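You operate a simulated robot arm through the tools that you are given. There is no shell and no other tool. Be economical: measure what you need, move in short steps, check, and stop when the job is done.

Carry out the task below with a simulated two-armed robot. There is one attempt and no reset: what you move stays moved.

JOB
Put the small carton that says "934" from the gauging bench top on the top of the wash tank and the small carton marked "210" on the shelf under the rollers. Put the bar light from the gauging bench top on the top shelf of the air dryer. Pick up the white filter pad from the gauging bench top with one hand, pass it to the other hand and put it on the shelf under the gauging bench. Take the black computer mouse from the gauging bench top and put it on the packing bench top. Put the foam pad from the gauging bench top on the white log card. Open the right drawer of the flat table, take the yellow log card and leave it in the inside the right drawer of the flat table and shut the drawer again. Take the coil ring from the gauging bench top and leave it on the packing bench top. Stack the 30 mm brass spacer from the gauging bench top on top of the 25 mm brass spacer. Take the clear box that says "315" from the tooling bench top and put it on the middle deck of the kit trolley. Open the grey lid of the light box. Any order will do. Set down upright: small carton, filter pad, clear box.

Only the result counts: the job must be done as asked and must still hold three seconds after the hand-in. Knocking over, shifting, dropping, spilling or breaking anything else fails it. A push-on lid holds only when it is set on centred and level and pressed home; a screw cap is set on level and turned clockwise until tight.

ROBOT AND FRAMES
Two 7-joint arms with fingered hands on one trunk, on a base that drives. Base frame: it is fixed to the floor where the robot stands at the start and does not move with it; the origin is under the middle of the robot, x ahead of it, y to its left, z up. Lengths are in m, angles in rad, forces in N, time in s.
The left shoulder is at the start at [0.058, 0.185, 1.192], the right one opposite. With the tool pointing down near the work surface each hand reaches from about 0.1 to 0.82 m from the robot's upright axis, wherever it stands, measured 20 degrees to its own side. Places, roughly: bar light [2, -0.25, 0.75]; black computer mouse (6x10x4 cm) [1.3, -0.2, 0.8]; brass spacer [2, -0.25, 0.75]; clear box [-5.5, -1.75, 1]; coil ring [2, 0, 0.75]; filter pad [0.75, -0.25, 1]; foam pad (7x5x3 cm) [1.5, -0.1, 0.8]; grey lid of the light box [-1.3, 0.2, 0.9]; inside the right drawer of the flat table [-1.9, 0.3, 0.6]; middle deck of the kit trolley [-6.7, 0.8, 0.5]; packing bench top [3.1, -1.7, 0.7]; right drawer of the flat table [-1.9, 0.4, 0.7]; shelf under the gauging bench [1.4, 0, 0.2]; shelf under the rollers [1.7, -1.6, 0.3]; small carton [0.75, -0.25, 0.75]; top of the wash tank [-0.3, -1.9, 0.9]; top shelf of the air dryer [-2.5, 0.3, 1]; white log card [1.25, 0, 0.75]; yellow log card [1.5, -0.25, 0.75]. Payload 4 kg a hand.
The TCP of each hand is the grasp point between the finger pads, 0.026 m short of the fingertips. In the tool frame z runs along the fingers and y along their closing line. The gripper opens to 0.132 m. The gripper's body begins 0.073 m behind the TCP. The gripper is a hand of 3 fingers: y runs from the thumb to the fingers, the wrist lies at [0, 0, -0.224] in the tool frame, and closing takes about 1.5 s.
Orientation is told as [roll, pitch, yaw] about the base's x, y, z axes, in that order, counted from this pose: with the fingers straight down and closing along the base's y, the tool's x points along the base's -x, its y along +y and its z along -z.

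CONTROLS
- The arms move only by the tool move_arm. It takes "left_rows", "right_rows" or both (then of equal length, played together; a hand with none holds still); each is a list of rows, each a list of 7 numbers: the shift along the tool's x, y, z in m, then the turn, a rotation vector about the tool's x, y, z in rad, then the gripper command, from -1 (shut) to 1 (fully open), values between in proportion. In form: [[x, y, z, wx, wy, wz, gripper], ...]. A call has 1 to 8 rows; each row is the pose to reach, as a shift and turn from the pose commanded when the call began, along the tool's axes at that moment. Each row takes 0.2 s and may step no farther than 0.05 m and 0.15 rad from the row before; otherwise, or with a gripper value out of range, the whole call is refused. Where a pose cannot be reached the arm comes as near as it can. A force on the tool above 40 N (or 10 N above the force at the start of the call, whichever is more), or a blocked arm, ends the call early, and 0.2 s more pass. Each finger travels about 0.072 m/s and halts on what it meets, pressing with about 27 N; the grip force reading is that of the motor and also rises with nothing between the fingers. The clock runs only during rows and for 0.2 s after the last one: add rows that repeat a pose to give the fingers time. The reply holds the time, the measured pose of the TCP, the force on the tool along the base axes, the opening and the grip force, in the units named above and with some noise, with the torque about the TCP (base axes, N m) and any sound that the robot's microphone picked up.
- Cameras (640 x 400 px; columns grow to the right, rows downward): "scene" is now at [0.1481, -0.0343, 1.407]; the picture's right is [-0.38, -0.92, 0.05], its down [-0.67, 0.23, -0.71] and it looks along [0.64, -0.30, -0.70] (base axes); focal length 292 px, centre (320, 200). "left" rides on the left gripper at [-0.062, 0.003, -0.092] in its tool frame; the picture's right is [-0.05, -1.00, 0.00], its down [0.83, -0.04, -0.56] and it looks along [0.55, -0.03, 0.83] (tool axes); focal length 230 px, centre (320, 200). "right" rides on the right gripper at [0.062, 0.003, -0.092] in its tool frame; the picture's right is [-0.05, 1.00, 0.00], its down [-0.83, -0.04, -0.55] and it looks along [-0.55, -0.03, 0.83] (tool axes); focal length 230 px, centre (320, 200). There is no depth. A picture from a camera that has moved, and an enlarged one, comes with that camera's place and axes in the base frame and with its lens.
- snapshot(camera): a new picture of that camera. No time passes.
- raise_lower(by): slides the trunk up (or, below 0, down) by that many m; the arms and the scene camera ride with it, the base frame stays. It gives what a move gives, with no picture.
- steer(legs): drives the robot by 1 to 6 legs, each [ahead, left, turn to the left] in m, m and rad, along the robot's own axes; the way and the turn of a leg run together, so that a leg with both is an arc; at most 1.5 m and 3.142 rad a leg. The arms and the cameras ride along, it lands a little off, and it stops where it bumps. It gives what a move gives.
- grasp_type(shape, hand): the hand has 3 fingers and takes this shape, open, in about a second: jaw (thumb against the fingers, like two jaws); tri (thumb and two fingers); tip (a fingertip pinch); poke (one finger out to press); point (the index stretched); flat (the hand flat); cup (the hand cupped); fist (a fist). The gripper value then closes the fingers along that shape, each until it touches; the sizes above hold for jaw. It gives what a move gives, with no picture.
- aim_head(pan, tilt): turns the head with the scene camera to pan (to the left, within 1.501 rad either way) and tilt (down, from -0.506 to 1.204), counted from straight ahead of the robot. It gives what a move gives.
- enlarge(camera, box): a new picture of the part [left, top, right, bottom] of that camera's present view, enlarged. No time passes.
- finish_job(): hands the job in; it is judged then, once.

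Go step by step. Nothing tells you exact positions but the pictures and the camera data: compare them with the known pose of the tool, close in by small moves and look again before you grip or let go. The budget is 567 turns and 370 pictures, counting those below and the enlarged ones. Unless the task says otherwise, let go and move clear before handing in, and close with one line.

The tools are called as name(argument=value, ...) on one line, values as JSON. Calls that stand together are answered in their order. move_arm: Moves the arms, as the interface text tells. Its arguments: {"type":"object","properties":{"left_rows":{"type":"array","items":{"type":"array","items":{"type":"number"}}},"right_rows":{"type":"array","items":{"type":"array","items":{"type":"number"}}}},"required":[]} The other tools are called the same way: raise_lower (by) slides the trunk up or down; grasp_type (shape, hand) gives the hand a shape; steer (legs) drives the base; aim_head (pan, tilt) turns the head that bears the scene camera; snapshot (camera) takes a picture; enlarge (camera, box) takes an enlarged picture of a part of a camera's view; finish_job () hands the job in.

At the start:

```text
clock: 0.0
left_eef_pos: [0.5755, 0.0859, 1.0976]
left_ee_rot: [0.0, 0.0, 0.001]
left_ft_force: [0.5, 0.2, -1.3]
left_ft_torque: [-0.05, 0.06, 0.02]
left_width: 0.132
left_grip_force: 0.1
left_shape: jaw
right_eef_pos: [0.4376, -0.3394, 1.0344]
right_ee_rot: [0.0, -0.001, 0.0]
right_ft_force: [0.6, -0.1, -0.2]
right_ft_torque: [-0.03, -0.01, 0.01]
right_width: 0.1319
right_grip_force: 0.0
right_shape: jaw
trunk travel left (down, up): [-0.225, 0.237]
robot x, y, heading: [-0.0009, 0.0024, -0.0]
head pan, tilt: [-0.391, 0.648]
```

scene: 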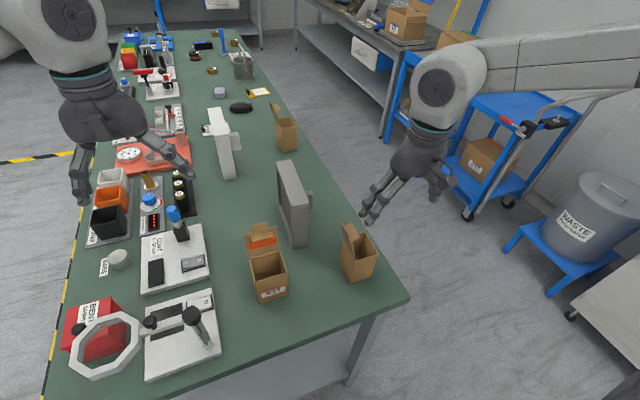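
right: 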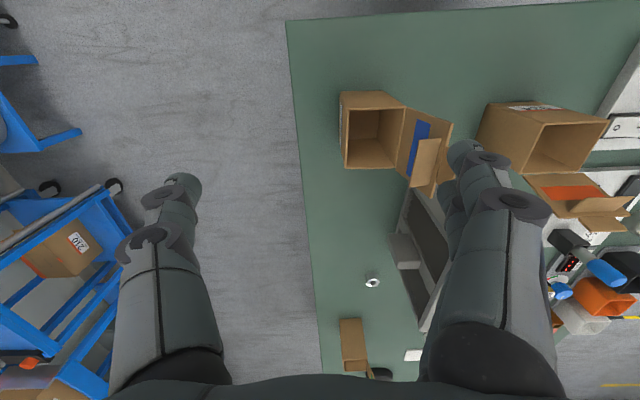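
left: 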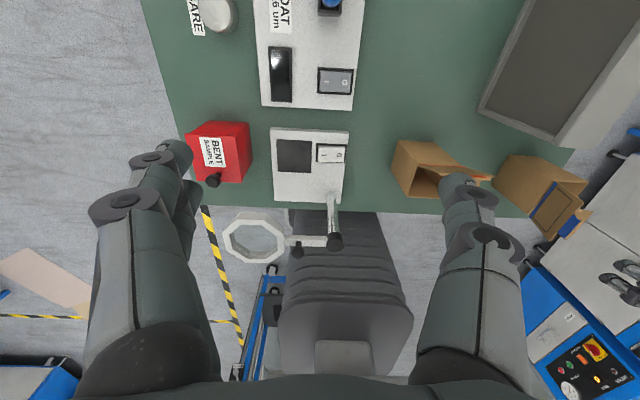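

I see the gauging bench ahead with open cartons, filter pads and other items. First I look closer at the labels and layout.

enlarge(camera="scene", box=[180, 130, 420, 310])

enlarge(camera="scene", box=[100, 20, 300, 145])

enlarge(camera="scene", box=[60, 110, 260, 235])

```text
2.22 times, centred on (300, 220) of scene
camera zoom: at [0.1481, -0.0343, 1.407], right [-0.38, -0.92, 0.05], down [-0.67, 0.23, -0.71], along [0.64, -0.3, -0.7], focal length 650 px, centre (364, 156)
```

zoom: 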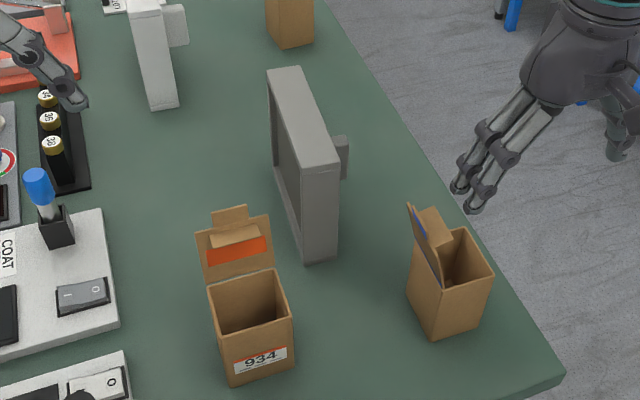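

```text
3.20 times, centred on (200, 82) of scene
camera zoom: at [0.1481, -0.0343, 1.407], right [-0.38, -0.92, 0.05], down [-0.67, 0.23, -0.71], along [0.64, -0.3, -0.7], focal length 935 px, centre (704, 576)
```

zoom: 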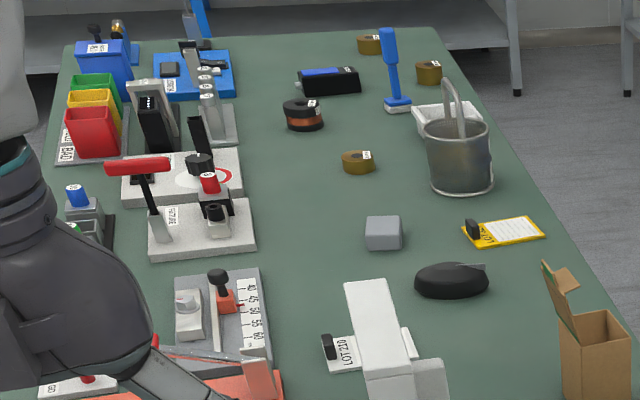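

```text
3.20 times, centred on (160, 172) of scene
camera zoom: at [0.1481, -0.0343, 1.407], right [-0.38, -0.92, 0.05], down [-0.67, 0.23, -0.71], along [0.64, -0.3, -0.7], focal length 935 px, centre (832, 288)
```

zoom: 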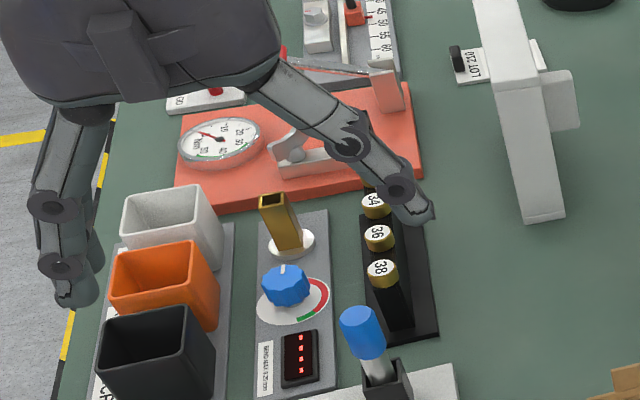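

Next I look around the room with the head to place the furniture.

aim_head(pan=-0.9, tilt=0.4)

snapshot(camera="scene")

aim_head(pan=-1.5, tilt=0.4)

snapshot(camera="scene")

aim_head(pan=1.4, tilt=0.4)

snapshot(camera="scene")

```text
clock: 0.9
left_eef_pos: [0.5757, 0.0871, 1.0972]
left_ee_rot: [-0.001, -0.002, 0.0]
left_ft_force: [-0.1, 0.7, 0.0]
left_ft_torque: [-0.02, -0.02, 0.0]
left_width: 0.1319
left_grip_force: 0.0
left_shape: jaw
right_eef_pos: [0.4383, -0.3395, 1.0338]
right_ee_rot: [-0.002, -0.001, -0.001]
right_ft_force: [0.8, 0.3, 0.7]
right_ft_torque: [0.02, -0.01, 0.01]
right_width: 0.1318
right_grip_force: 0.0
right_shape: jaw
trunk travel left (down, up): [-0.225, 0.237]
robot x, y, heading: [-0.0028, -0.0026, -0.003]
head pan, tilt: [-0.901, 0.4]
```

```text
363 pictures are left
camera scene: at [0.1288, -0.0737, 1.4323], right [-0.78, -0.62, 0.11], down [-0.37, 0.31, -0.88], along [0.51, -0.72, -0.47], focal length 292 px, centre (320, 200)
```

scene: 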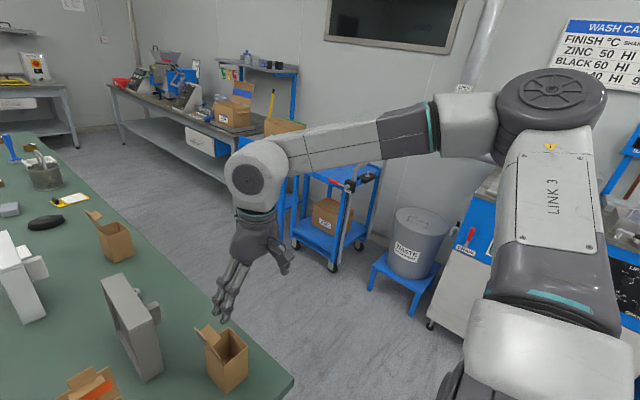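

```text
clock: 1.9
left_eef_pos: [0.5749, 0.0861, 1.097]
left_ee_rot: [0.001, 0.001, 0.0]
left_ft_force: [0.4, 0.4, -0.3]
left_ft_torque: [0.01, -0.01, 0.01]
left_width: 0.1318
left_grip_force: 0.0
left_shape: jaw
right_eef_pos: [0.4381, -0.3397, 1.0341]
right_ee_rot: [-0.001, 0.0, 0.0]
right_ft_force: [0.0, -0.4, -0.8]
right_ft_torque: [-0.01, -0.01, -0.05]
right_width: 0.1322
right_grip_force: 0.1
right_shape: jaw
trunk travel left (down, up): [-0.225, 0.237]
robot x, y, heading: [0.0008, -0.0022, -0.001]
head pan, tilt: [-1.499, 0.4]
```

```text
362 pictures are left
camera scene: at [0.0784, -0.0936, 1.4397], right [-0.99, -0.07, 0.14], down [-0.16, 0.39, -0.91], along [0.01, -0.92, -0.39], focal length 292 px, centre (320, 200)
```

scene: 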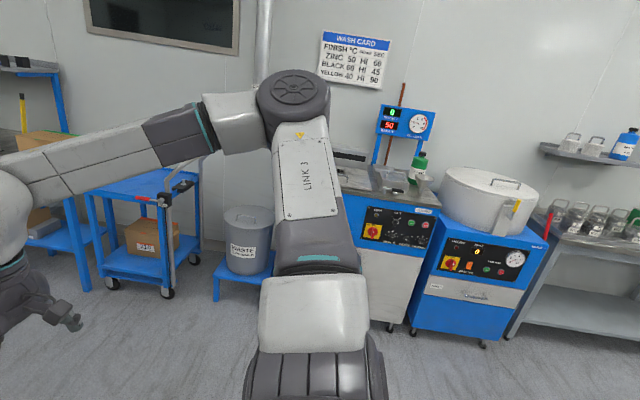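

```text
clock: 4.5
left_eef_pos: [0.5748, 0.0854, 1.0968]
left_ee_rot: [0.001, 0.0, 0.0]
left_ft_force: [-0.3, -0.5, 0.7]
left_ft_torque: [0.0, -0.01, -0.01]
left_width: 0.1317
left_grip_force: 0.0
left_shape: jaw
right_eef_pos: [0.4387, -0.339, 1.0352]
right_ee_rot: [0.0, -0.001, 0.0]
right_ft_force: [-0.8, -0.6, 0.1]
right_ft_torque: [0.0, 0.01, -0.01]
right_width: 0.1319
right_grip_force: 0.1
right_shape: jaw
trunk travel left (down, up): [-0.225, 0.237]
robot x, y, heading: [-0.0027, -0.0003, 0.002]
head pan, tilt: [1.4, 0.4]
```

```text
361 pictures are left
camera scene: at [0.0874, 0.0901, 1.4384], right [0.97, -0.17, -0.14], down [-0.2, -0.38, -0.9], along [0.1, 0.91, -0.41], focal length 292 px, centre (320, 200)
```

scene: 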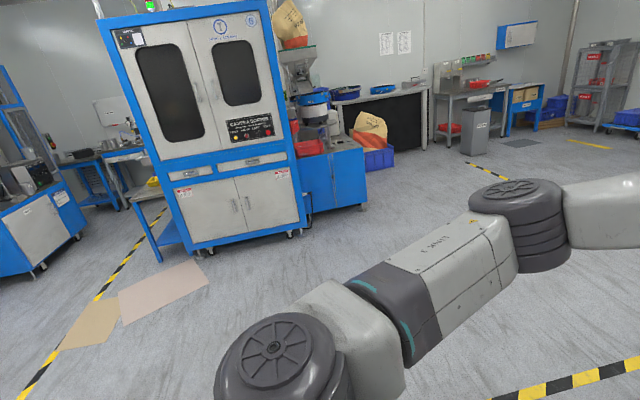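

Washer, packing area and rack are on my right; drawer table and light box must be behind. Now I look down at the near bench items for accurate positions.

aim_head(pan=-0.35, tilt=0.9)

snapshot(camera="scene")

enlarge(camera="right", box=[280, 60, 640, 285])

```text
clock: 6.2
left_eef_pos: [0.5748, 0.0856, 1.0963]
left_ee_rot: [0.0, 0.001, -0.001]
left_ft_force: [0.2, -0.7, 0.1]
left_ft_torque: [-0.03, 0.0, -0.01]
left_width: 0.1318
left_grip_force: 0.1
left_shape: jaw
right_eef_pos: [0.438, -0.3382, 1.0345]
right_ee_rot: [0.001, 0.001, 0.001]
right_ft_force: [-1.0, -0.1, 0.2]
right_ft_torque: [-0.01, 0.0, 0.0]
right_width: 0.132
right_grip_force: 0.0
right_shape: jaw
trunk travel left (down, up): [-0.225, 0.237]
robot x, y, heading: [-0.0033, -0.0001, 0.0]
head pan, tilt: [-0.351, 0.901]
```

```text
360 pictures are left
camera scene: at [0.1358, -0.0271, 1.3879], right [-0.34, -0.94, 0.05], down [-0.82, 0.27, -0.51], along [0.46, -0.21, -0.86], focal length 292 px, centre (320, 200)
```

scene: 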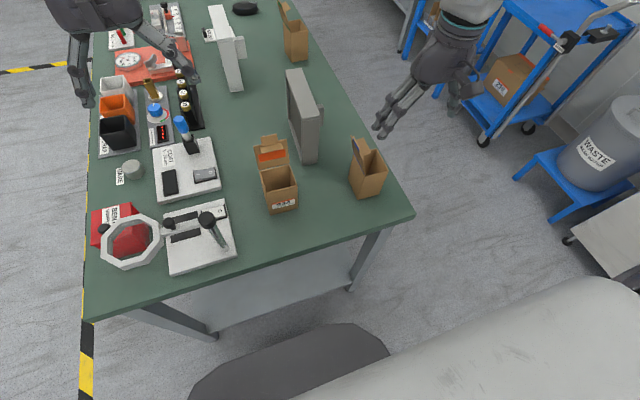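

```text
1.78 times, centred on (460, 172) of right
camera zoom: at [0.3755, -0.3355, 1.1267], right [0.05, 1.0, 0.0], down [0.83, -0.04, 0.55], along [0.55, -0.03, -0.83], focal length 409 px, centre (71, 249)
```

zoom: 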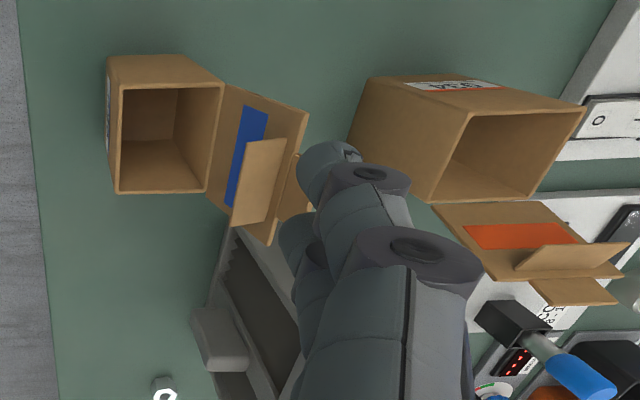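

Bench top is at about z 0.79; cartons are roughly 6x5.5x11 cm. I swing the right hand around to read the right carton's label.

move_arm(right_rows=[[0, -0.025, 0, 0, 0, -0.15, 1], [0, -0.05, 0, 0, 0, -0.3, 1], [0, -0.075, 0, 0, 0, -0.45, 1], [0, -0.1, 0, 0, 0, -0.6, 1], [0, -0.125, 0, 0, 0, -0.75, 1], [-0.01, -0.15, 0.01, 0, 0, -0.9, 1], [-0.015, -0.17, 0.02, 0, 0, -1.05, 1], [-0.018, -0.18, 0.03, 0, 0, -1.2, 1]])

move_arm(right_rows=[[0, 0, 0, 0, 0, -0.13, 1], [0, 0, 0, 0, 0, -0.26, 1], [0, 0, 0, 0, 0, -0.371, 1]])

snapshot(camera="right")

```text
clock: 8.0
left_eef_pos: [0.576, 0.0851, 1.0972]
left_ee_rot: [0.001, 0.0, 0.0]
left_ft_force: [-0.2, -0.6, -0.5]
left_ft_torque: [0.02, 0.02, 0.03]
left_width: 0.1319
left_grip_force: 0.0
left_shape: jaw
right_eef_pos: [0.4555, -0.5194, 1.002]
right_ee_rot: [-0.001, 0.0, 1.204]
right_ft_force: [0.8, 0.6, 0.8]
right_ft_torque: [0.02, 0.01, -0.02]
right_width: 0.1318
right_grip_force: 0.1
right_shape: jaw
trunk travel left (down, up): [-0.225, 0.237]
robot x, y, heading: [0.0014, -0.0004, 0.004]
head pan, tilt: [-0.351, 0.901]
```

```text
clock: 8.8
left_eef_pos: [0.5747, 0.0859, 1.0976]
left_ee_rot: [0.001, 0.0, 0.001]
left_ft_force: [0.7, -0.1, -0.1]
left_ft_torque: [0.01, 0.01, 0.01]
left_width: 0.1317
left_grip_force: 0.0
left_shape: jaw
right_eef_pos: [0.4553, -0.5188, 1.0039]
right_ee_rot: [0.001, 0.001, 1.574]
right_ft_force: [0.4, 0.1, -0.4]
right_ft_torque: [-0.02, 0.02, 0.01]
right_width: 0.1319
right_grip_force: 0.1
right_shape: jaw
trunk travel left (down, up): [-0.225, 0.237]
robot x, y, heading: [0.0003, 0.0058, 0.001]
head pan, tilt: [-0.351, 0.901]
```

```text
358 pictures are left
camera right: at [0.4514, -0.5804, 1.0962], right [-1.0, 0.05, 0.0], down [0.04, 0.83, 0.56], along [0.03, 0.55, -0.83], focal length 230 px, centre (320, 200)
```

right: 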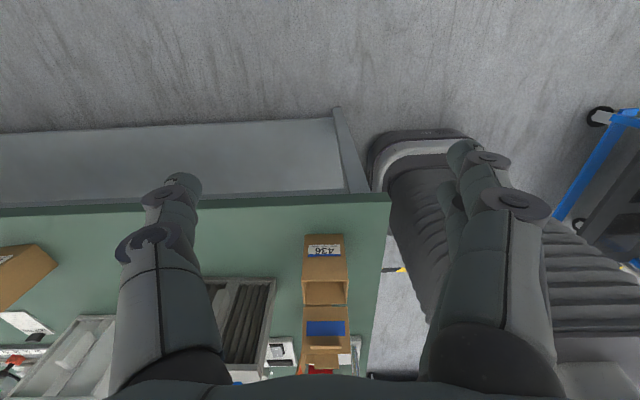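

enlarge(camera="right", box=[290, 230, 360, 274])

enlarge(camera="right", box=[0, 230, 90, 286])

```text
9.09 times, centred on (325, 252) of right
camera zoom: at [0.4514, -0.5804, 1.0962], right [-1.0, 0.05, 0.0], down [0.04, 0.83, 0.56], along [0.03, 0.55, -0.83], focal length 2092 px, centre (274, -273)
```

zoom: 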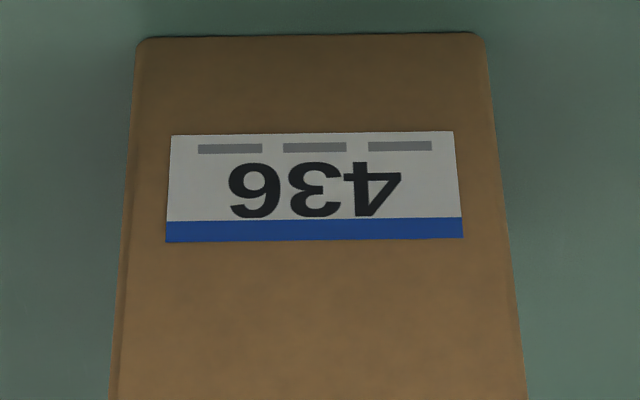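

```text
7.11 times, centred on (45, 258) of right
camera zoom: at [0.4514, -0.5804, 1.0962], right [-1.0, 0.05, 0.0], down [0.04, 0.83, 0.56], along [0.03, 0.55, -0.83], focal length 1636 px, centre (2276, -212)
```

zoom: 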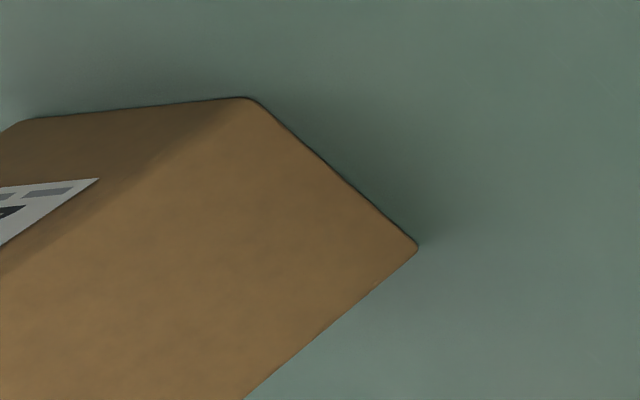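

Right near carton is "436" (leave it). I fetch "934" with the right hand, fingers along y.

move_arm(right_rows=[[0, 0, -0.045, 0, 0, 0.14, 1], [-0.04, 0, -0.06, 0, 0, 0.28, 1], [-0.085, 0, -0.06, 0, 0, 0.42, 1], [-0.13, 0, -0.06, 0, 0, 0.56, 1], [-0.175, 0, -0.06, 0, 0, 0.7, 1], [-0.22, -0.005, -0.06, 0, 0, 0.84, 1], [-0.265, -0.01, -0.06, 0, 0, 0.98, 1], [-0.31, -0.01, -0.06, 0, 0, 1.12, 1]])

move_arm(right_rows=[[0, 0, 0, 0, 0, 0.15, 1], [0, 0, 0, 0, 0, 0.3, 1], [0, 0, 0, 0, 0, 0.454, 1]])

snapshot(camera="right")

```text
clock: 10.6
left_eef_pos: [0.5756, 0.0872, 1.0962]
left_ee_rot: [-0.001, 0.003, 0.0]
left_ft_force: [-0.5, -0.3, -0.2]
left_ft_torque: [-0.03, 0.03, 0.0]
left_width: 0.1321
left_grip_force: 0.0
left_shape: jaw
right_eef_pos: [0.4658, -0.207, 1.0655]
right_ee_rot: [0.002, 0.002, 0.45]
right_ft_force: [-0.2, 0.7, 0.2]
right_ft_torque: [-0.02, 0.0, -0.01]
right_width: 0.1321
right_grip_force: 0.0
right_shape: jaw
trunk travel left (down, up): [-0.225, 0.237]
robot x, y, heading: [0.005, -0.0032, -0.002]
head pan, tilt: [-0.351, 0.901]
```

```text
refused: row 3 steps farther than a row can; nothing moved
```

```text
355 pictures are left
camera right: at [0.4087, -0.2318, 1.1579], right [-0.39, 0.92, 0.0], down [0.77, 0.32, 0.55], along [0.51, 0.22, -0.83], focal length 230 px, centre (320, 200)
```

right: 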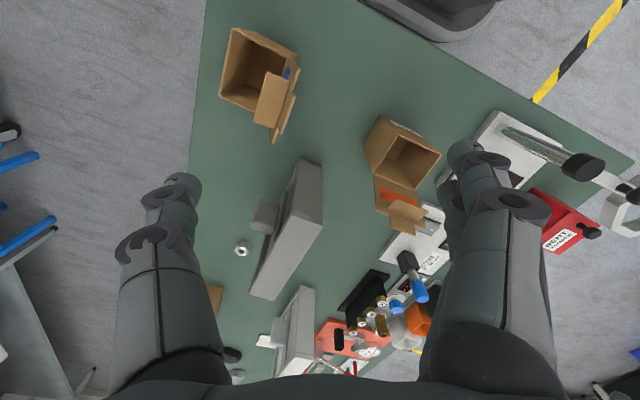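

move_arm(right_rows=[[-0.019, 0.035, 0, 0, 0, 0.15, 1], [-0.038, 0.07, 0, 0, 0, 0.3, 1], [-0.0576, 0.1055, 0, 0, 0, 0.45, 1]])

snapshot(camera="right")

snapshot(camera="scene")

```text
clock: 11.4
left_eef_pos: [0.5751, 0.0862, 1.0958]
left_ee_rot: [-0.001, 0.002, 0.0]
left_ft_force: [-0.5, -0.2, -0.3]
left_ft_torque: [-0.02, 0.01, 0.02]
left_width: 0.1319
left_grip_force: 0.1
left_shape: jaw
right_eef_pos: [0.4731, -0.0885, 1.0638]
right_ee_rot: [-0.002, 0.0, -0.002]
right_ft_force: [0.3, 0.8, 0.3]
right_ft_torque: [0.0, 0.01, 0.02]
right_width: 0.132
right_grip_force: 0.0
right_shape: jaw
trunk travel left (down, up): [-0.225, 0.237]
robot x, y, heading: [-0.0015, 0.0021, -0.007]
head pan, tilt: [-0.351, 0.901]
```

```text
354 pictures are left
camera right: at [0.4105, -0.0854, 1.1571], right [0.05, 1.0, 0.0], down [0.83, -0.04, 0.55], along [0.55, -0.03, -0.83], focal length 230 px, centre (320, 200)
```

right: 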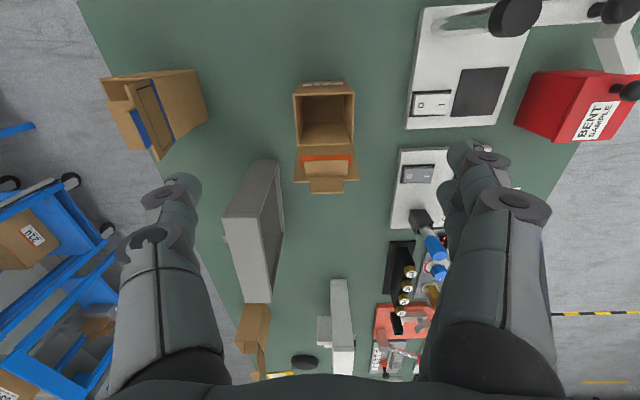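

```text
353 pictures are left
camera scene: at [0.1374, -0.0267, 1.3876], right [-0.34, -0.94, 0.05], down [-0.82, 0.27, -0.51], along [0.46, -0.21, -0.86], focal length 292 px, centre (320, 200)
```

scene: 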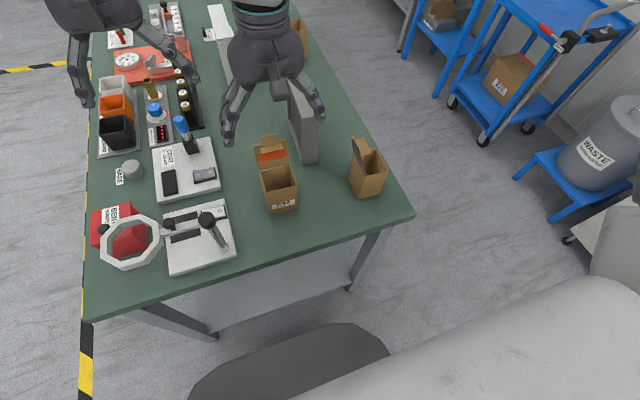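

The hand is over carton 934, with fingers straddling it in y. I descend and close.

move_arm(right_rows=[[0, 0.0, 0.045, 0, 0, 0, 1], [0, 0.002, 0.09, 0, 0, 0, 1], [0, 0.003, 0.135, 0, 0, 0, 1], [0, 0.003, 0.175, 0, 0, 0, 1], [0, 0.003, 0.212, 0, 0, 0, 1]])

snapshot(camera="right")

```text
clock: 12.6
left_eef_pos: [0.5756, 0.085, 1.0968]
left_ee_rot: [0.002, 0.0, -0.001]
left_ft_force: [-0.4, -0.3, 1.0]
left_ft_torque: [0.0, 0.03, 0.0]
left_width: 0.1319
left_grip_force: 0.1
left_shape: jaw
right_eef_pos: [0.462, -0.1078, 0.8621]
right_ee_rot: [0.001, -0.003, 0.0]
right_ft_force: [-0.9, 0.8, 1.2]
right_ft_torque: [0.03, 0.01, 0.02]
right_width: 0.1317
right_grip_force: 0.0
right_shape: jaw
right hand out of reach, approached as far as the arm can: row 4, 5
trunk travel left (down, up): [-0.225, 0.237]
robot x, y, heading: [0.0015, -0.0006, 0.002]
head pan, tilt: [-0.351, 0.901]
```

```text
352 pictures are left
camera right: at [0.3999, -0.1047, 0.9539], right [0.05, 1.0, 0.0], down [0.83, -0.04, 0.56], along [0.56, -0.03, -0.83], focal length 230 px, centre (320, 200)
```

right: 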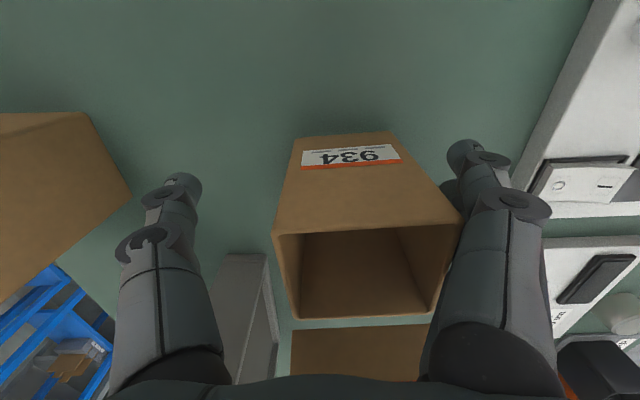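

The reach ran short. I go back up, lower the trunk, and approach again.

move_arm(right_rows=[[0, 0, -0.04, 0, 0, 0, 1], [0, 0, -0.08, 0, 0, 0, 1], [-0.006, 0.01, -0.12, 0, 0, 0, 1], [-0.012, 0.021, -0.16, 0, 0, 0, 1]])

raise_lower(by=-0.15)

```text
clock: 13.6
left_eef_pos: [0.5748, 0.086, 1.0973]
left_ee_rot: [0.0, 0.0, 0.001]
left_ft_force: [-0.6, -0.3, 0.1]
left_ft_torque: [0.0, 0.01, 0.01]
left_width: 0.1321
left_grip_force: 0.1
left_shape: jaw
right_eef_pos: [0.4759, -0.0857, 1.0244]
right_ee_rot: [0.002, 0.001, 0.001]
right_ft_force: [0.5, 0.4, -0.2]
right_ft_torque: [-0.04, 0.01, 0.02]
right_width: 0.1316
right_grip_force: 0.1
right_shape: jaw
trunk travel left (down, up): [-0.225, 0.237]
robot x, y, heading: [0.0012, 0.0012, -0.001]
head pan, tilt: [-0.351, 0.901]
```

```text
clock: 15.4
left_eef_pos: [0.5748, 0.0865, 0.9488]
left_ee_rot: [0.0, -0.002, 0.0]
left_ft_force: [0.2, -0.1, 0.4]
left_ft_torque: [-0.03, 0.0, 0.0]
left_width: 0.132
left_grip_force: 0.0
left_shape: jaw
right_eef_pos: [0.4765, -0.0867, 0.8766]
right_ee_rot: [0.001, 0.0, 0.002]
right_ft_force: [-0.2, 0.3, 0.0]
right_ft_torque: [-0.01, -0.04, 0.01]
right_width: 0.132
right_grip_force: 0.1
right_shape: jaw
trunk travel left (down, up): [-0.075, 0.387]
robot x, y, heading: [-0.0009, -0.0021, -0.001]
head pan, tilt: [-0.351, 0.901]
```

move_arm(right_rows=[[0.002, 0, 0.013, 0, 0, 0, 1], [0.003, 0, 0.027, 0, 0, 0, 1], [0.003, 0, 0.027, 0, 0, 0, 0], [0.003, 0, 0.027, 0, 0, 0, -0.3], [0.003, 0, 0.027, 0, 0, 0, -1], [0.003, 0, 0.027, 0, 0, 0, -1], [0.003, 0, 0.027, 0, 0, 0, -1], [0.003, 0, 0.027, 0, 0, 0, -1]])

snapshot(camera="right")

```text
clock: 17.2
left_eef_pos: [0.5748, 0.0857, 0.9468]
left_ee_rot: [0.0, -0.001, -0.001]
left_ft_force: [-0.3, 0.3, -0.1]
left_ft_torque: [0.01, 0.02, -0.02]
left_width: 0.1318
left_grip_force: 0.0
left_shape: jaw
right_eef_pos: [0.4739, -0.0878, 0.8466]
right_ee_rot: [-0.001, 0.0, 0.002]
right_ft_force: [-0.3, 0.3, 0.2]
right_ft_torque: [0.0, 0.0, 0.01]
right_width: 0.0597
right_grip_force: 27.4
right_shape: jaw
trunk travel left (down, up): [-0.075, 0.387]
robot x, y, heading: [0.0001, -0.0015, 0.005]
head pan, tilt: [-0.351, 0.901]
```

```text
351 pictures are left
camera right: at [0.4108, -0.0835, 0.9392], right [0.05, 1.0, 0.0], down [0.83, -0.04, 0.55], along [0.55, -0.03, -0.83], focal length 230 px, centre (320, 200)
```

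right: 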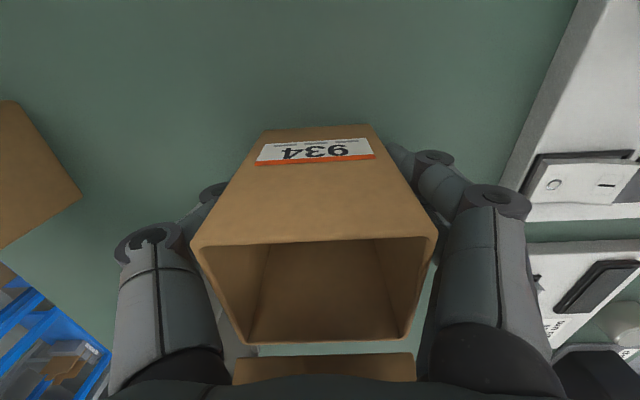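

Carton held. I lift it, raise the trunk, tuck it in and back away to turn toward the wash tank.

move_arm(right_rows=[[0, 0, -0.04, 0, 0, 0, -1], [0, 0, -0.08, 0, 0, 0, -1], [0, 0, -0.12, 0, 0, 0, -1], [0.02, -0.01, -0.15, 0, 0, 0, -1], [0.05, -0.04, -0.16, 0, 0, 0, -1], [0.08, -0.07, -0.16, 0, 0, 0, -1], [0.1, -0.11, -0.16, 0, 0, 0, -1], [0.1, -0.15, -0.16, 0, 0, 0, -1]])

raise_lower(by=0.1)

steer(legs=[[-0.35, 0, 0], [0, 0, -1.5708]])

aim_head(pan=0, tilt=0.4)

snapshot(camera="scene")

```text
clock: 19.0
left_eef_pos: [0.5735, 0.0846, 0.947]
left_ee_rot: [0.002, 0.001, 0.0]
left_ft_force: [0.4, -0.4, -0.4]
left_ft_torque: [0.01, -0.01, -0.04]
left_width: 0.132
left_grip_force: 0.1
left_shape: jaw
right_eef_pos: [0.3754, -0.2393, 1.0076]
right_ee_rot: [0.002, 0.001, 0.001]
right_ft_force: [0.2, 0.2, 0.3]
right_ft_torque: [0.01, -0.03, -0.04]
right_width: 0.0594
right_grip_force: 27.0
right_shape: jaw
trunk travel left (down, up): [-0.075, 0.387]
robot x, y, heading: [-0.0008, -0.0002, 0.0]
head pan, tilt: [-0.351, 0.901]
```

```text
clock: 20.3
left_eef_pos: [0.5752, 0.0868, 1.0456]
left_ee_rot: [0.001, 0.002, 0.0]
left_ft_force: [0.8, 0.7, 0.4]
left_ft_torque: [0.04, -0.01, 0.0]
left_width: 0.1318
left_grip_force: 0.1
left_shape: jaw
right_eef_pos: [0.374, -0.2374, 1.1071]
right_ee_rot: [-0.001, 0.001, 0.003]
right_ft_force: [0.2, 1.6, -0.4]
right_ft_torque: [-0.01, 0.02, -0.02]
right_width: 0.0593
right_grip_force: 27.4
right_shape: jaw
trunk travel left (down, up): [-0.175, 0.287]
robot x, y, heading: [0.0009, -0.0026, -0.001]
head pan, tilt: [-0.351, 0.901]
```

```text
clock: 26.4
left_eef_pos: [-0.2669, -0.5767, 1.0481]
left_ee_rot: [0.001, 0.0, -1.583]
left_ft_force: [0.1, -0.3, 0.5]
left_ft_torque: [-0.02, -0.02, -0.02]
left_width: 0.132
left_grip_force: 0.1
left_shape: jaw
right_eef_pos: [-0.5879, -0.3703, 1.1073]
right_ee_rot: [-0.001, 0.0, -1.584]
right_ft_force: [-0.1, 0.8, -1.2]
right_ft_torque: [0.01, -0.01, -0.01]
right_width: 0.0593
right_grip_force: 26.9
right_shape: jaw
trunk travel left (down, up): [-0.175, 0.287]
robot x, y, heading: [-0.3465, -0.0057, -1.587]
head pan, tilt: [-0.351, 0.901]
```

```text
clock: 27.4
left_eef_pos: [-0.267, -0.5771, 1.0472]
left_ee_rot: [-0.001, -0.001, -1.584]
left_ft_force: [0.2, 0.1, 0.3]
left_ft_torque: [-0.02, 0.02, -0.02]
left_width: 0.1319
left_grip_force: 0.0
left_shape: jaw
right_eef_pos: [-0.5866, -0.3693, 1.1081]
right_ee_rot: [0.001, 0.0, -1.58]
right_ft_force: [0.3, -0.2, -0.6]
right_ft_torque: [-0.02, 0.0, -0.04]
right_width: 0.0593
right_grip_force: 27.2
right_shape: jaw
trunk travel left (down, up): [-0.175, 0.287]
robot x, y, heading: [-0.3468, -0.0, -1.585]
head pan, tilt: [0.0, 0.4]
```

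```text
350 pictures are left
camera scene: at [-0.3504, -0.204, 1.3634], right [-1.0, 0.01, 0.0], down [0.01, 0.57, -0.82], along [-0.01, -0.82, -0.57], focal length 292 px, centre (320, 200)
```

scene: 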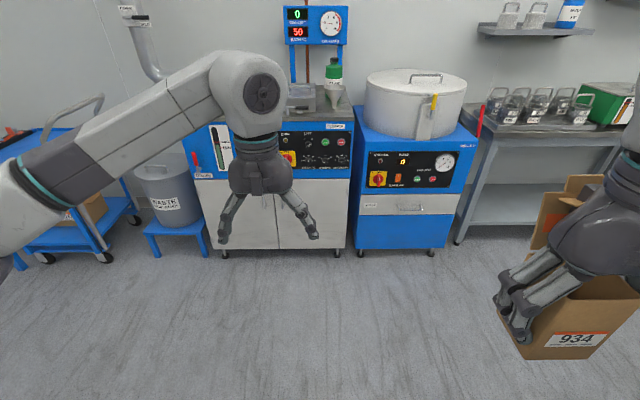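

The wash tank is ahead. I drive closer to see its top.

steer(legs=[[0.72, 0, 0.014]])

aim_head(pan=0, tilt=0.5)

snapshot(camera="scene")

```text
clock: 31.2
left_eef_pos: [-0.2653, -1.282, 1.0469]
left_ee_rot: [0.001, 0.0, -1.57]
left_ft_force: [0.0, -0.2, 0.4]
left_ft_torque: [-0.01, -0.03, 0.03]
left_width: 0.1321
left_grip_force: 0.1
left_shape: jaw
right_eef_pos: [-0.5868, -1.0812, 1.108]
right_ee_rot: [0.001, 0.0, -1.57]
right_ft_force: [-0.1, -0.5, -0.4]
right_ft_torque: [0.04, -0.01, 0.03]
right_width: 0.0595
right_grip_force: 27.5
right_shape: jaw
trunk travel left (down, up): [-0.175, 0.287]
robot x, y, heading: [-0.3462, -0.7109, -1.573]
head pan, tilt: [0.0, 0.4]
```

```text
clock: 31.9
left_eef_pos: [-0.265, -1.2827, 1.0462]
left_ee_rot: [-0.001, 0.0, -1.571]
left_ft_force: [-1.0, 1.2, 0.4]
left_ft_torque: [-0.01, 0.01, 0.0]
left_width: 0.1316
left_grip_force: 0.0
left_shape: jaw
right_eef_pos: [-0.5865, -1.0811, 1.1068]
right_ee_rot: [-0.001, 0.001, -1.57]
right_ft_force: [0.8, -0.7, -0.4]
right_ft_torque: [0.03, 0.02, 0.05]
right_width: 0.0592
right_grip_force: 26.9
right_shape: jaw
trunk travel left (down, up): [-0.175, 0.287]
robot x, y, heading: [-0.3535, -0.7059, -1.568]
head pan, tilt: [0.0, 0.499]
```

```text
349 pictures are left
camera scene: at [-0.3527, -0.908, 1.3548], right [-1.0, 0.0, 0.0], down [0.0, 0.65, -0.76], along [0.0, -0.76, -0.65], focal length 292 px, centre (320, 200)
```

scene: 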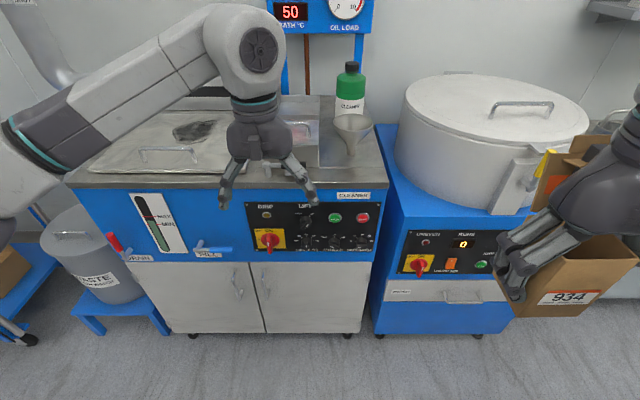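

move_arm(left_rows=[[0.03, 0.03, -0.02, 0, 0, 0, 1], [0.06, 0.06, -0.04, 0, 0, 0, 1], [0.09, 0.09, -0.05, 0, 0, 0, 1], [0.12, 0.12, -0.05, 0, 0, 0, 1], [0.15, 0.15, -0.05, 0, 0, 0, 1], [0.18, 0.18, -0.05, 0, 0, 0, 1], [0.21, 0.2, -0.05, 0, 0, 0, 1]])

snapshot(camera="scene")

```text
clock: 33.5
left_eef_pos: [-0.0632, -1.07, 1.097]
left_ee_rot: [0.0, -0.001, -1.574]
left_ft_force: [1.4, 1.2, 0.4]
left_ft_torque: [-0.01, -0.02, -0.04]
left_width: 0.1319
left_grip_force: 0.1
left_shape: jaw
right_eef_pos: [-0.5875, -1.0792, 1.1086]
right_ee_rot: [-0.001, -0.002, -1.571]
right_ft_force: [0.0, 0.1, -0.5]
right_ft_torque: [-0.03, 0.03, 0.02]
right_width: 0.0594
right_grip_force: 26.1
right_shape: jaw
trunk travel left (down, up): [-0.175, 0.287]
robot x, y, heading: [-0.3504, -0.7048, -1.573]
head pan, tilt: [0.0, 0.499]
```

```text
348 pictures are left
camera scene: at [-0.3522, -0.9061, 1.3552], right [-1.0, 0.0, 0.0], down [0.0, 0.65, -0.76], along [0.0, -0.76, -0.65], focal length 292 px, centre (320, 200)
```

scene: 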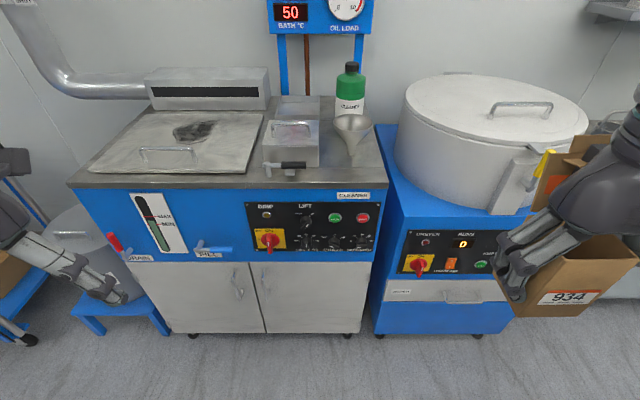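

enlarge(camera="scene", box=[240, 80, 400, 200])

```text
3.33 times, centred on (320, 140) of scene
camera zoom: at [-0.3522, -0.9061, 1.3552], right [-1.0, 0.0, 0.0], down [0.0, 0.65, -0.76], along [0.0, -0.76, -0.65], focal length 974 px, centre (320, 400)
```

zoom: 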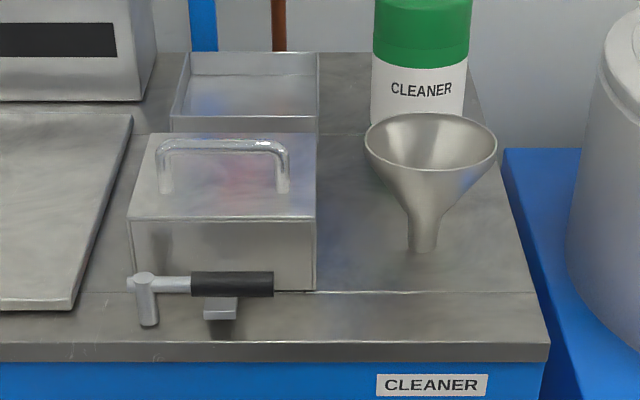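

The free deck spot is front right, between the steel box and the funnel. I drive a little closer and look with the right wrist camera.

steer(legs=[[0.2, 0, 0]])

snapshot(camera="scene")

snapshot(camera="left")

```text
clock: 35.1
left_eef_pos: [-0.0596, -1.2676, 1.0967]
left_ee_rot: [0.0, 0.001, -1.566]
left_ft_force: [-0.7, -0.1, 0.8]
left_ft_torque: [0.02, -0.03, 0.0]
left_width: 0.1319
left_grip_force: 0.1
left_shape: jaw
right_eef_pos: [-0.5851, -1.2789, 1.1085]
right_ee_rot: [-0.001, 0.0, -1.563]
right_ft_force: [0.4, 0.2, 0.1]
right_ft_torque: [0.0, -0.02, 0.02]
right_width: 0.0593
right_grip_force: 27.5
right_shape: jaw
trunk travel left (down, up): [-0.175, 0.287]
robot x, y, heading: [-0.3471, -0.9032, -1.564]
head pan, tilt: [0.0, 0.499]
```

```text
346 pictures are left
camera scene: at [-0.3511, -1.1048, 1.355], right [-1.0, -0.01, 0.0], down [0.0, 0.65, -0.76], along [0.0, -0.76, -0.65], focal length 292 px, centre (320, 200)
```

scene: 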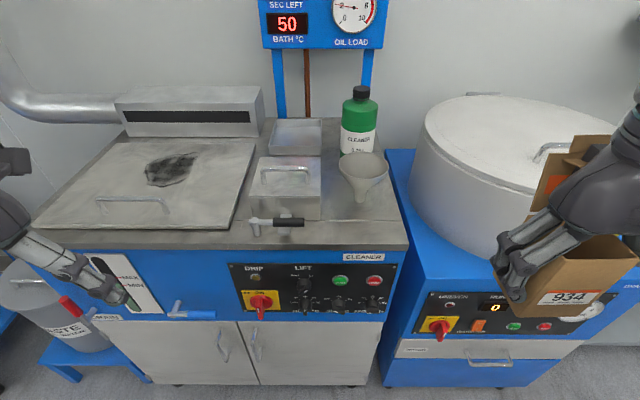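

```text
345 pictures are left
camera left: at [-0.056, -1.3294, 1.1891], right [-1.0, -0.06, 0.0], down [-0.05, 0.83, 0.56], along [-0.03, 0.55, -0.83], focal length 230 px, centre (320, 200)
```

left: 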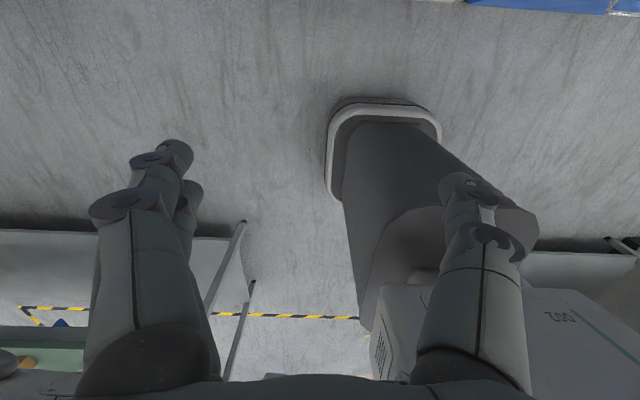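

enlarge(camera="scene", box=[240, 130, 420, 260])

snapshot(camera="right")

```text
3.08 times, centred on (330, 195) of scene
camera zoom: at [-0.3511, -1.1048, 1.355], right [-1.0, -0.01, 0.0], down [0.0, 0.65, -0.76], along [0.0, -0.76, -0.65], focal length 899 px, centre (289, 215)
```

zoom: 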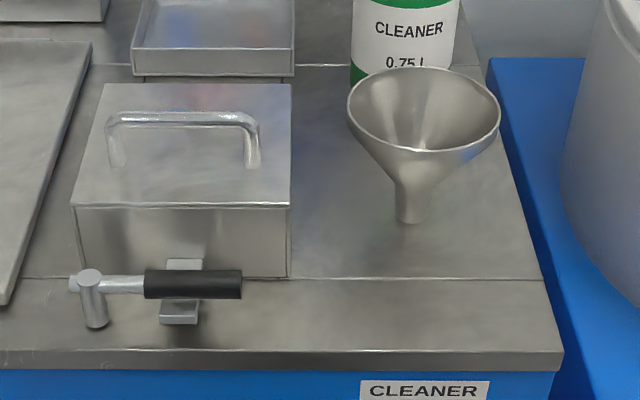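

```text
343 pictures are left
camera right: at [-0.5828, -1.2172, 1.2002], right [1.0, -0.05, 0.0], down [-0.04, -0.83, 0.56], along [-0.03, -0.55, -0.83], focal length 230 px, centre (320, 200)
```

right: 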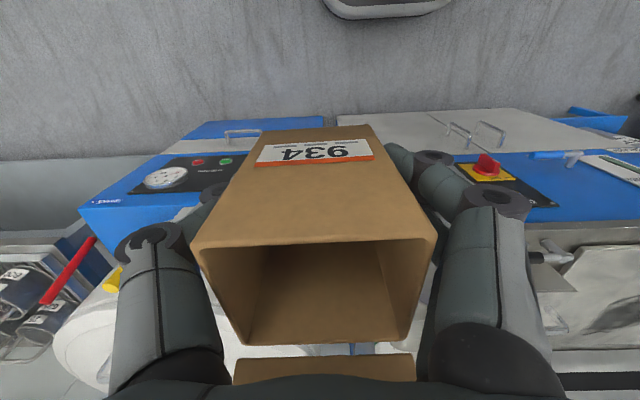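

Triangulation gives deck z≈0.92, front edge y≈-1.48, funnel at y≈-1.60. I move the carton to above (-0.40, -1.51).

move_arm(right_rows=[[0, 0.045, 0, 0, 0, 0, -1], [0, 0.09, 0, 0, 0, 0, -1], [0, 0.135, 0, 0, 0, 0, -1], [-0.04, 0.16, 0, 0, 0, 0, -1], [-0.085, 0.18, 0, 0, 0, 0, -1], [-0.13, 0.185, 0, 0, 0, 0, -1], [-0.175, 0.185, 0, 0, 0, 0, -1], [-0.22, 0.185, 0, 0, 0, 0, -1]])

snapshot(camera="scene")

snapshot(camera="right")

```text
clock: 36.9
left_eef_pos: [-0.061, -1.2689, 1.0963]
left_ee_rot: [0.001, 0.002, -1.566]
left_ft_force: [0.1, 0.3, 0.5]
left_ft_torque: [0.02, 0.01, 0.01]
left_width: 0.1316
left_grip_force: 0.1
left_shape: jaw
right_eef_pos: [-0.4345, -1.4232, 1.0921]
right_ee_rot: [0.001, 0.0, -1.567]
right_ft_force: [-0.9, -0.2, 0.5]
right_ft_torque: [0.06, 0.02, -0.03]
right_width: 0.0594
right_grip_force: 26.6
right_shape: jaw
right hand out of reach, approached as far as the arm can: row 5, 6, 7, 8
trunk travel left (down, up): [-0.175, 0.287]
robot x, y, heading: [-0.3497, -0.9071, -1.569]
head pan, tilt: [0.0, 0.499]
```

```text
342 pictures are left
camera scene: at [-0.3519, -1.1071, 1.3544], right [-1.0, 0.0, 0.0], down [0.0, 0.65, -0.76], along [0.0, -0.76, -0.65], focal length 292 px, centre (320, 200)
```

scene: 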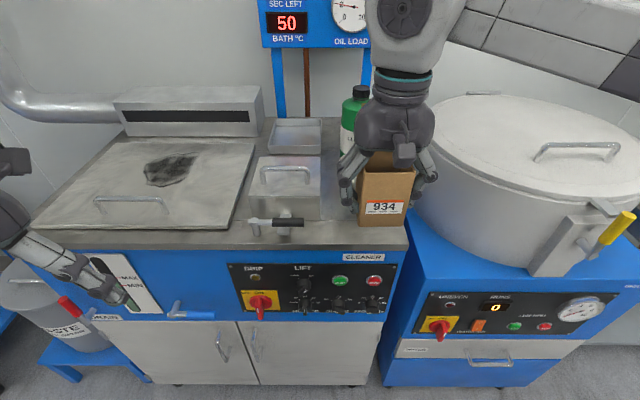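

```text
341 pictures are left
camera right: at [-0.4325, -1.3635, 1.1852], right [1.0, -0.05, 0.0], down [-0.04, -0.83, 0.55], along [-0.03, -0.55, -0.83], focal length 230 px, centre (320, 200)
```

right: 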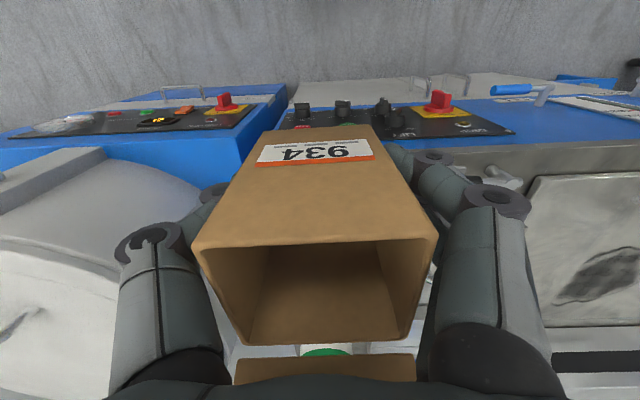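

Reach is limited inward; I shift the base to my left so the spot lies on the right arm's side.

steer(legs=[[0, 0.17, 0]])

move_arm(right_rows=[[0, -0.045, -0.01, 0, 0, 0, -1], [0, -0.09, -0.02, 0, 0, 0, -1], [-0.03, -0.12, -0.02, 0, 0, 0, -1], [-0.06, -0.12, -0.02, 0, 0, 0, -1]])

```text
clock: 38.4
left_eef_pos: [0.1107, -1.2663, 1.0965]
left_ee_rot: [0.0, 0.001, -1.57]
left_ft_force: [0.4, 0.3, -0.7]
left_ft_torque: [-0.01, -0.01, 0.0]
left_width: 0.1319
left_grip_force: 0.0
left_shape: jaw
right_eef_pos: [-0.2629, -1.4217, 1.0941]
right_ee_rot: [0.002, 0.0, -1.573]
right_ft_force: [0.4, 0.3, -0.4]
right_ft_torque: [-0.01, 0.0, 0.0]
right_width: 0.059
right_grip_force: 27.2
right_shape: jaw
trunk travel left (down, up): [-0.175, 0.287]
robot x, y, heading: [-0.1764, -0.9033, -1.564]
head pan, tilt: [0.0, 0.499]
```

```text
clock: 39.4
left_eef_pos: [0.1107, -1.2677, 1.0954]
left_ee_rot: [-0.001, 0.0, -1.569]
left_ft_force: [-0.4, -0.1, 0.1]
left_ft_torque: [0.01, 0.0, -0.03]
left_width: 0.1319
left_grip_force: 0.1
left_shape: jaw
right_eef_pos: [-0.3852, -1.4829, 1.1139]
right_ee_rot: [0.001, 0.0, -1.57]
right_ft_force: [0.2, -0.1, -0.1]
right_ft_torque: [0.03, 0.0, -0.04]
right_width: 0.0591
right_grip_force: 27.1
right_shape: jaw
trunk travel left (down, up): [-0.175, 0.287]
robot x, y, heading: [-0.1755, -0.9039, -1.575]
head pan, tilt: [0.0, 0.499]
```

move_arm(right_rows=[[-0.014, -0.008, 0.03, 0, 0, 0, -1], [-0.026, -0.015, 0.06, 0, 0, 0, -1], [-0.026, -0.015, 0.085, 0, 0, 0, -1], [-0.026, -0.015, 0.11, 0, 0, 0, -1]])

aim_head(pan=-0.3, tilt=0.7)

snapshot(camera="scene")

snapshot(camera="right")

```text
clock: 40.4
left_eef_pos: [0.1096, -1.2678, 1.0963]
left_ee_rot: [0.0, 0.002, -1.57]
left_ft_force: [-0.5, 0.6, -0.2]
left_ft_torque: [-0.02, 0.02, 0.02]
left_width: 0.132
left_grip_force: 0.1
left_shape: jaw
right_eef_pos: [-0.4008, -1.5086, 1.0028]
right_ee_rot: [0.002, 0.0, -1.569]
right_ft_force: [0.1, 0.2, -0.5]
right_ft_torque: [-0.01, 0.0, -0.02]
right_width: 0.0591
right_grip_force: 26.9
right_shape: jaw
trunk travel left (down, up): [-0.175, 0.287]
robot x, y, heading: [-0.1785, -0.9017, -1.571]
head pan, tilt: [0.0, 0.499]
```

```text
clock: 41.2
left_eef_pos: [0.1088, -1.2677, 1.0971]
left_ee_rot: [-0.001, 0.0, -1.569]
left_ft_force: [-0.4, -0.2, -0.3]
left_ft_torque: [-0.02, 0.03, 0.01]
left_width: 0.1319
left_grip_force: 0.1
left_shape: jaw
right_eef_pos: [-0.3995, -1.5081, 1.005]
right_ee_rot: [0.001, 0.0, -1.571]
right_ft_force: [-0.2, -0.4, -0.3]
right_ft_torque: [-0.04, 0.0, -0.04]
right_width: 0.059
right_grip_force: 27.0
right_shape: jaw
trunk travel left (down, up): [-0.175, 0.287]
robot x, y, heading: [-0.1774, -0.9039, -1.575]
head pan, tilt: [-0.3, 0.7]
```

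```text
340 pictures are left
camera scene: at [-0.2055, -1.0908, 1.3397], right [-0.96, 0.29, 0.06], down [0.19, 0.76, -0.62], along [-0.22, -0.58, -0.78], focal length 292 px, centre (320, 200)
```

scene: 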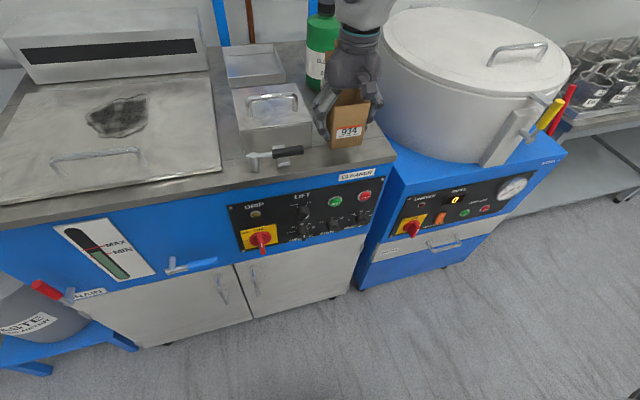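

```text
339 pictures are left
camera right: at [-0.3975, -1.4464, 1.0965], right [1.0, -0.05, 0.0], down [-0.04, -0.83, 0.56], along [-0.03, -0.56, -0.83], focal length 230 px, centre (320, 200)
```

right: 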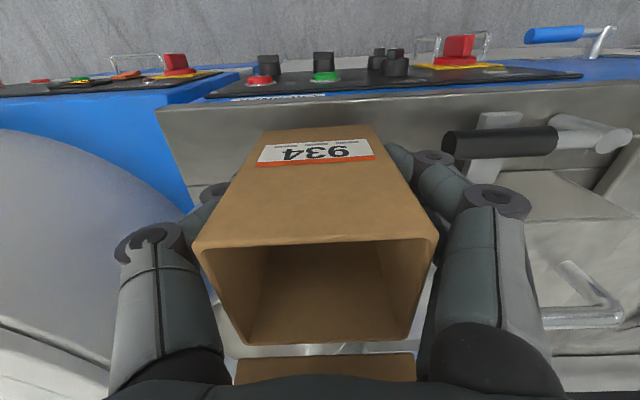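

move_arm(right_rows=[[0, 0, 0.008, 0, 0, 0, -1], [0, 0, 0.016, 0, 0, 0, -1], [0, 0, 0.02, 0, 0, 0, -1], [0, 0, 0.023, 0, 0, 0, -1]])

enlarge(camera="scene", box=[280, 70, 420, 190])

```text
clock: 42.2
left_eef_pos: [0.1101, -1.2662, 1.0966]
left_ee_rot: [0.001, 0.001, -1.569]
left_ft_force: [0.4, -0.1, -0.1]
left_ft_torque: [-0.02, 0.0, -0.01]
left_width: 0.1319
left_grip_force: 0.1
left_shape: jaw
right_eef_pos: [-0.3984, -1.5078, 0.9802]
right_ee_rot: [0.002, -0.001, -1.57]
right_ft_force: [0.2, -0.8, -0.8]
right_ft_torque: [0.0, -0.02, -0.01]
right_width: 0.0592
right_grip_force: 27.2
right_shape: jaw
trunk travel left (down, up): [-0.175, 0.287]
robot x, y, heading: [-0.1785, -0.9019, -1.571]
head pan, tilt: [-0.3, 0.7]
```

```text
3.33 times, centred on (350, 130) of scene
camera zoom: at [-0.2057, -1.091, 1.3396], right [-0.96, 0.29, 0.06], down [0.19, 0.76, -0.62], along [-0.23, -0.58, -0.78], focal length 974 px, centre (220, 433)
```

zoom: 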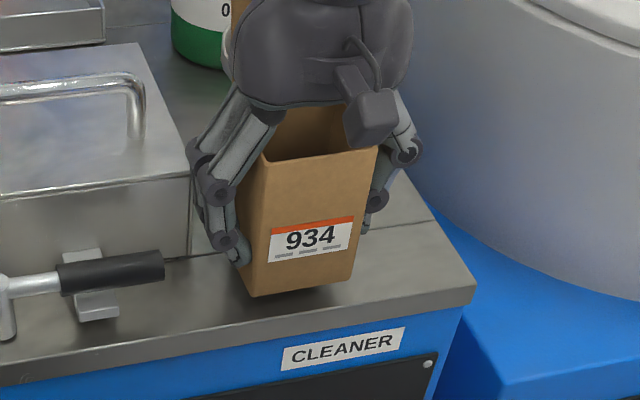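

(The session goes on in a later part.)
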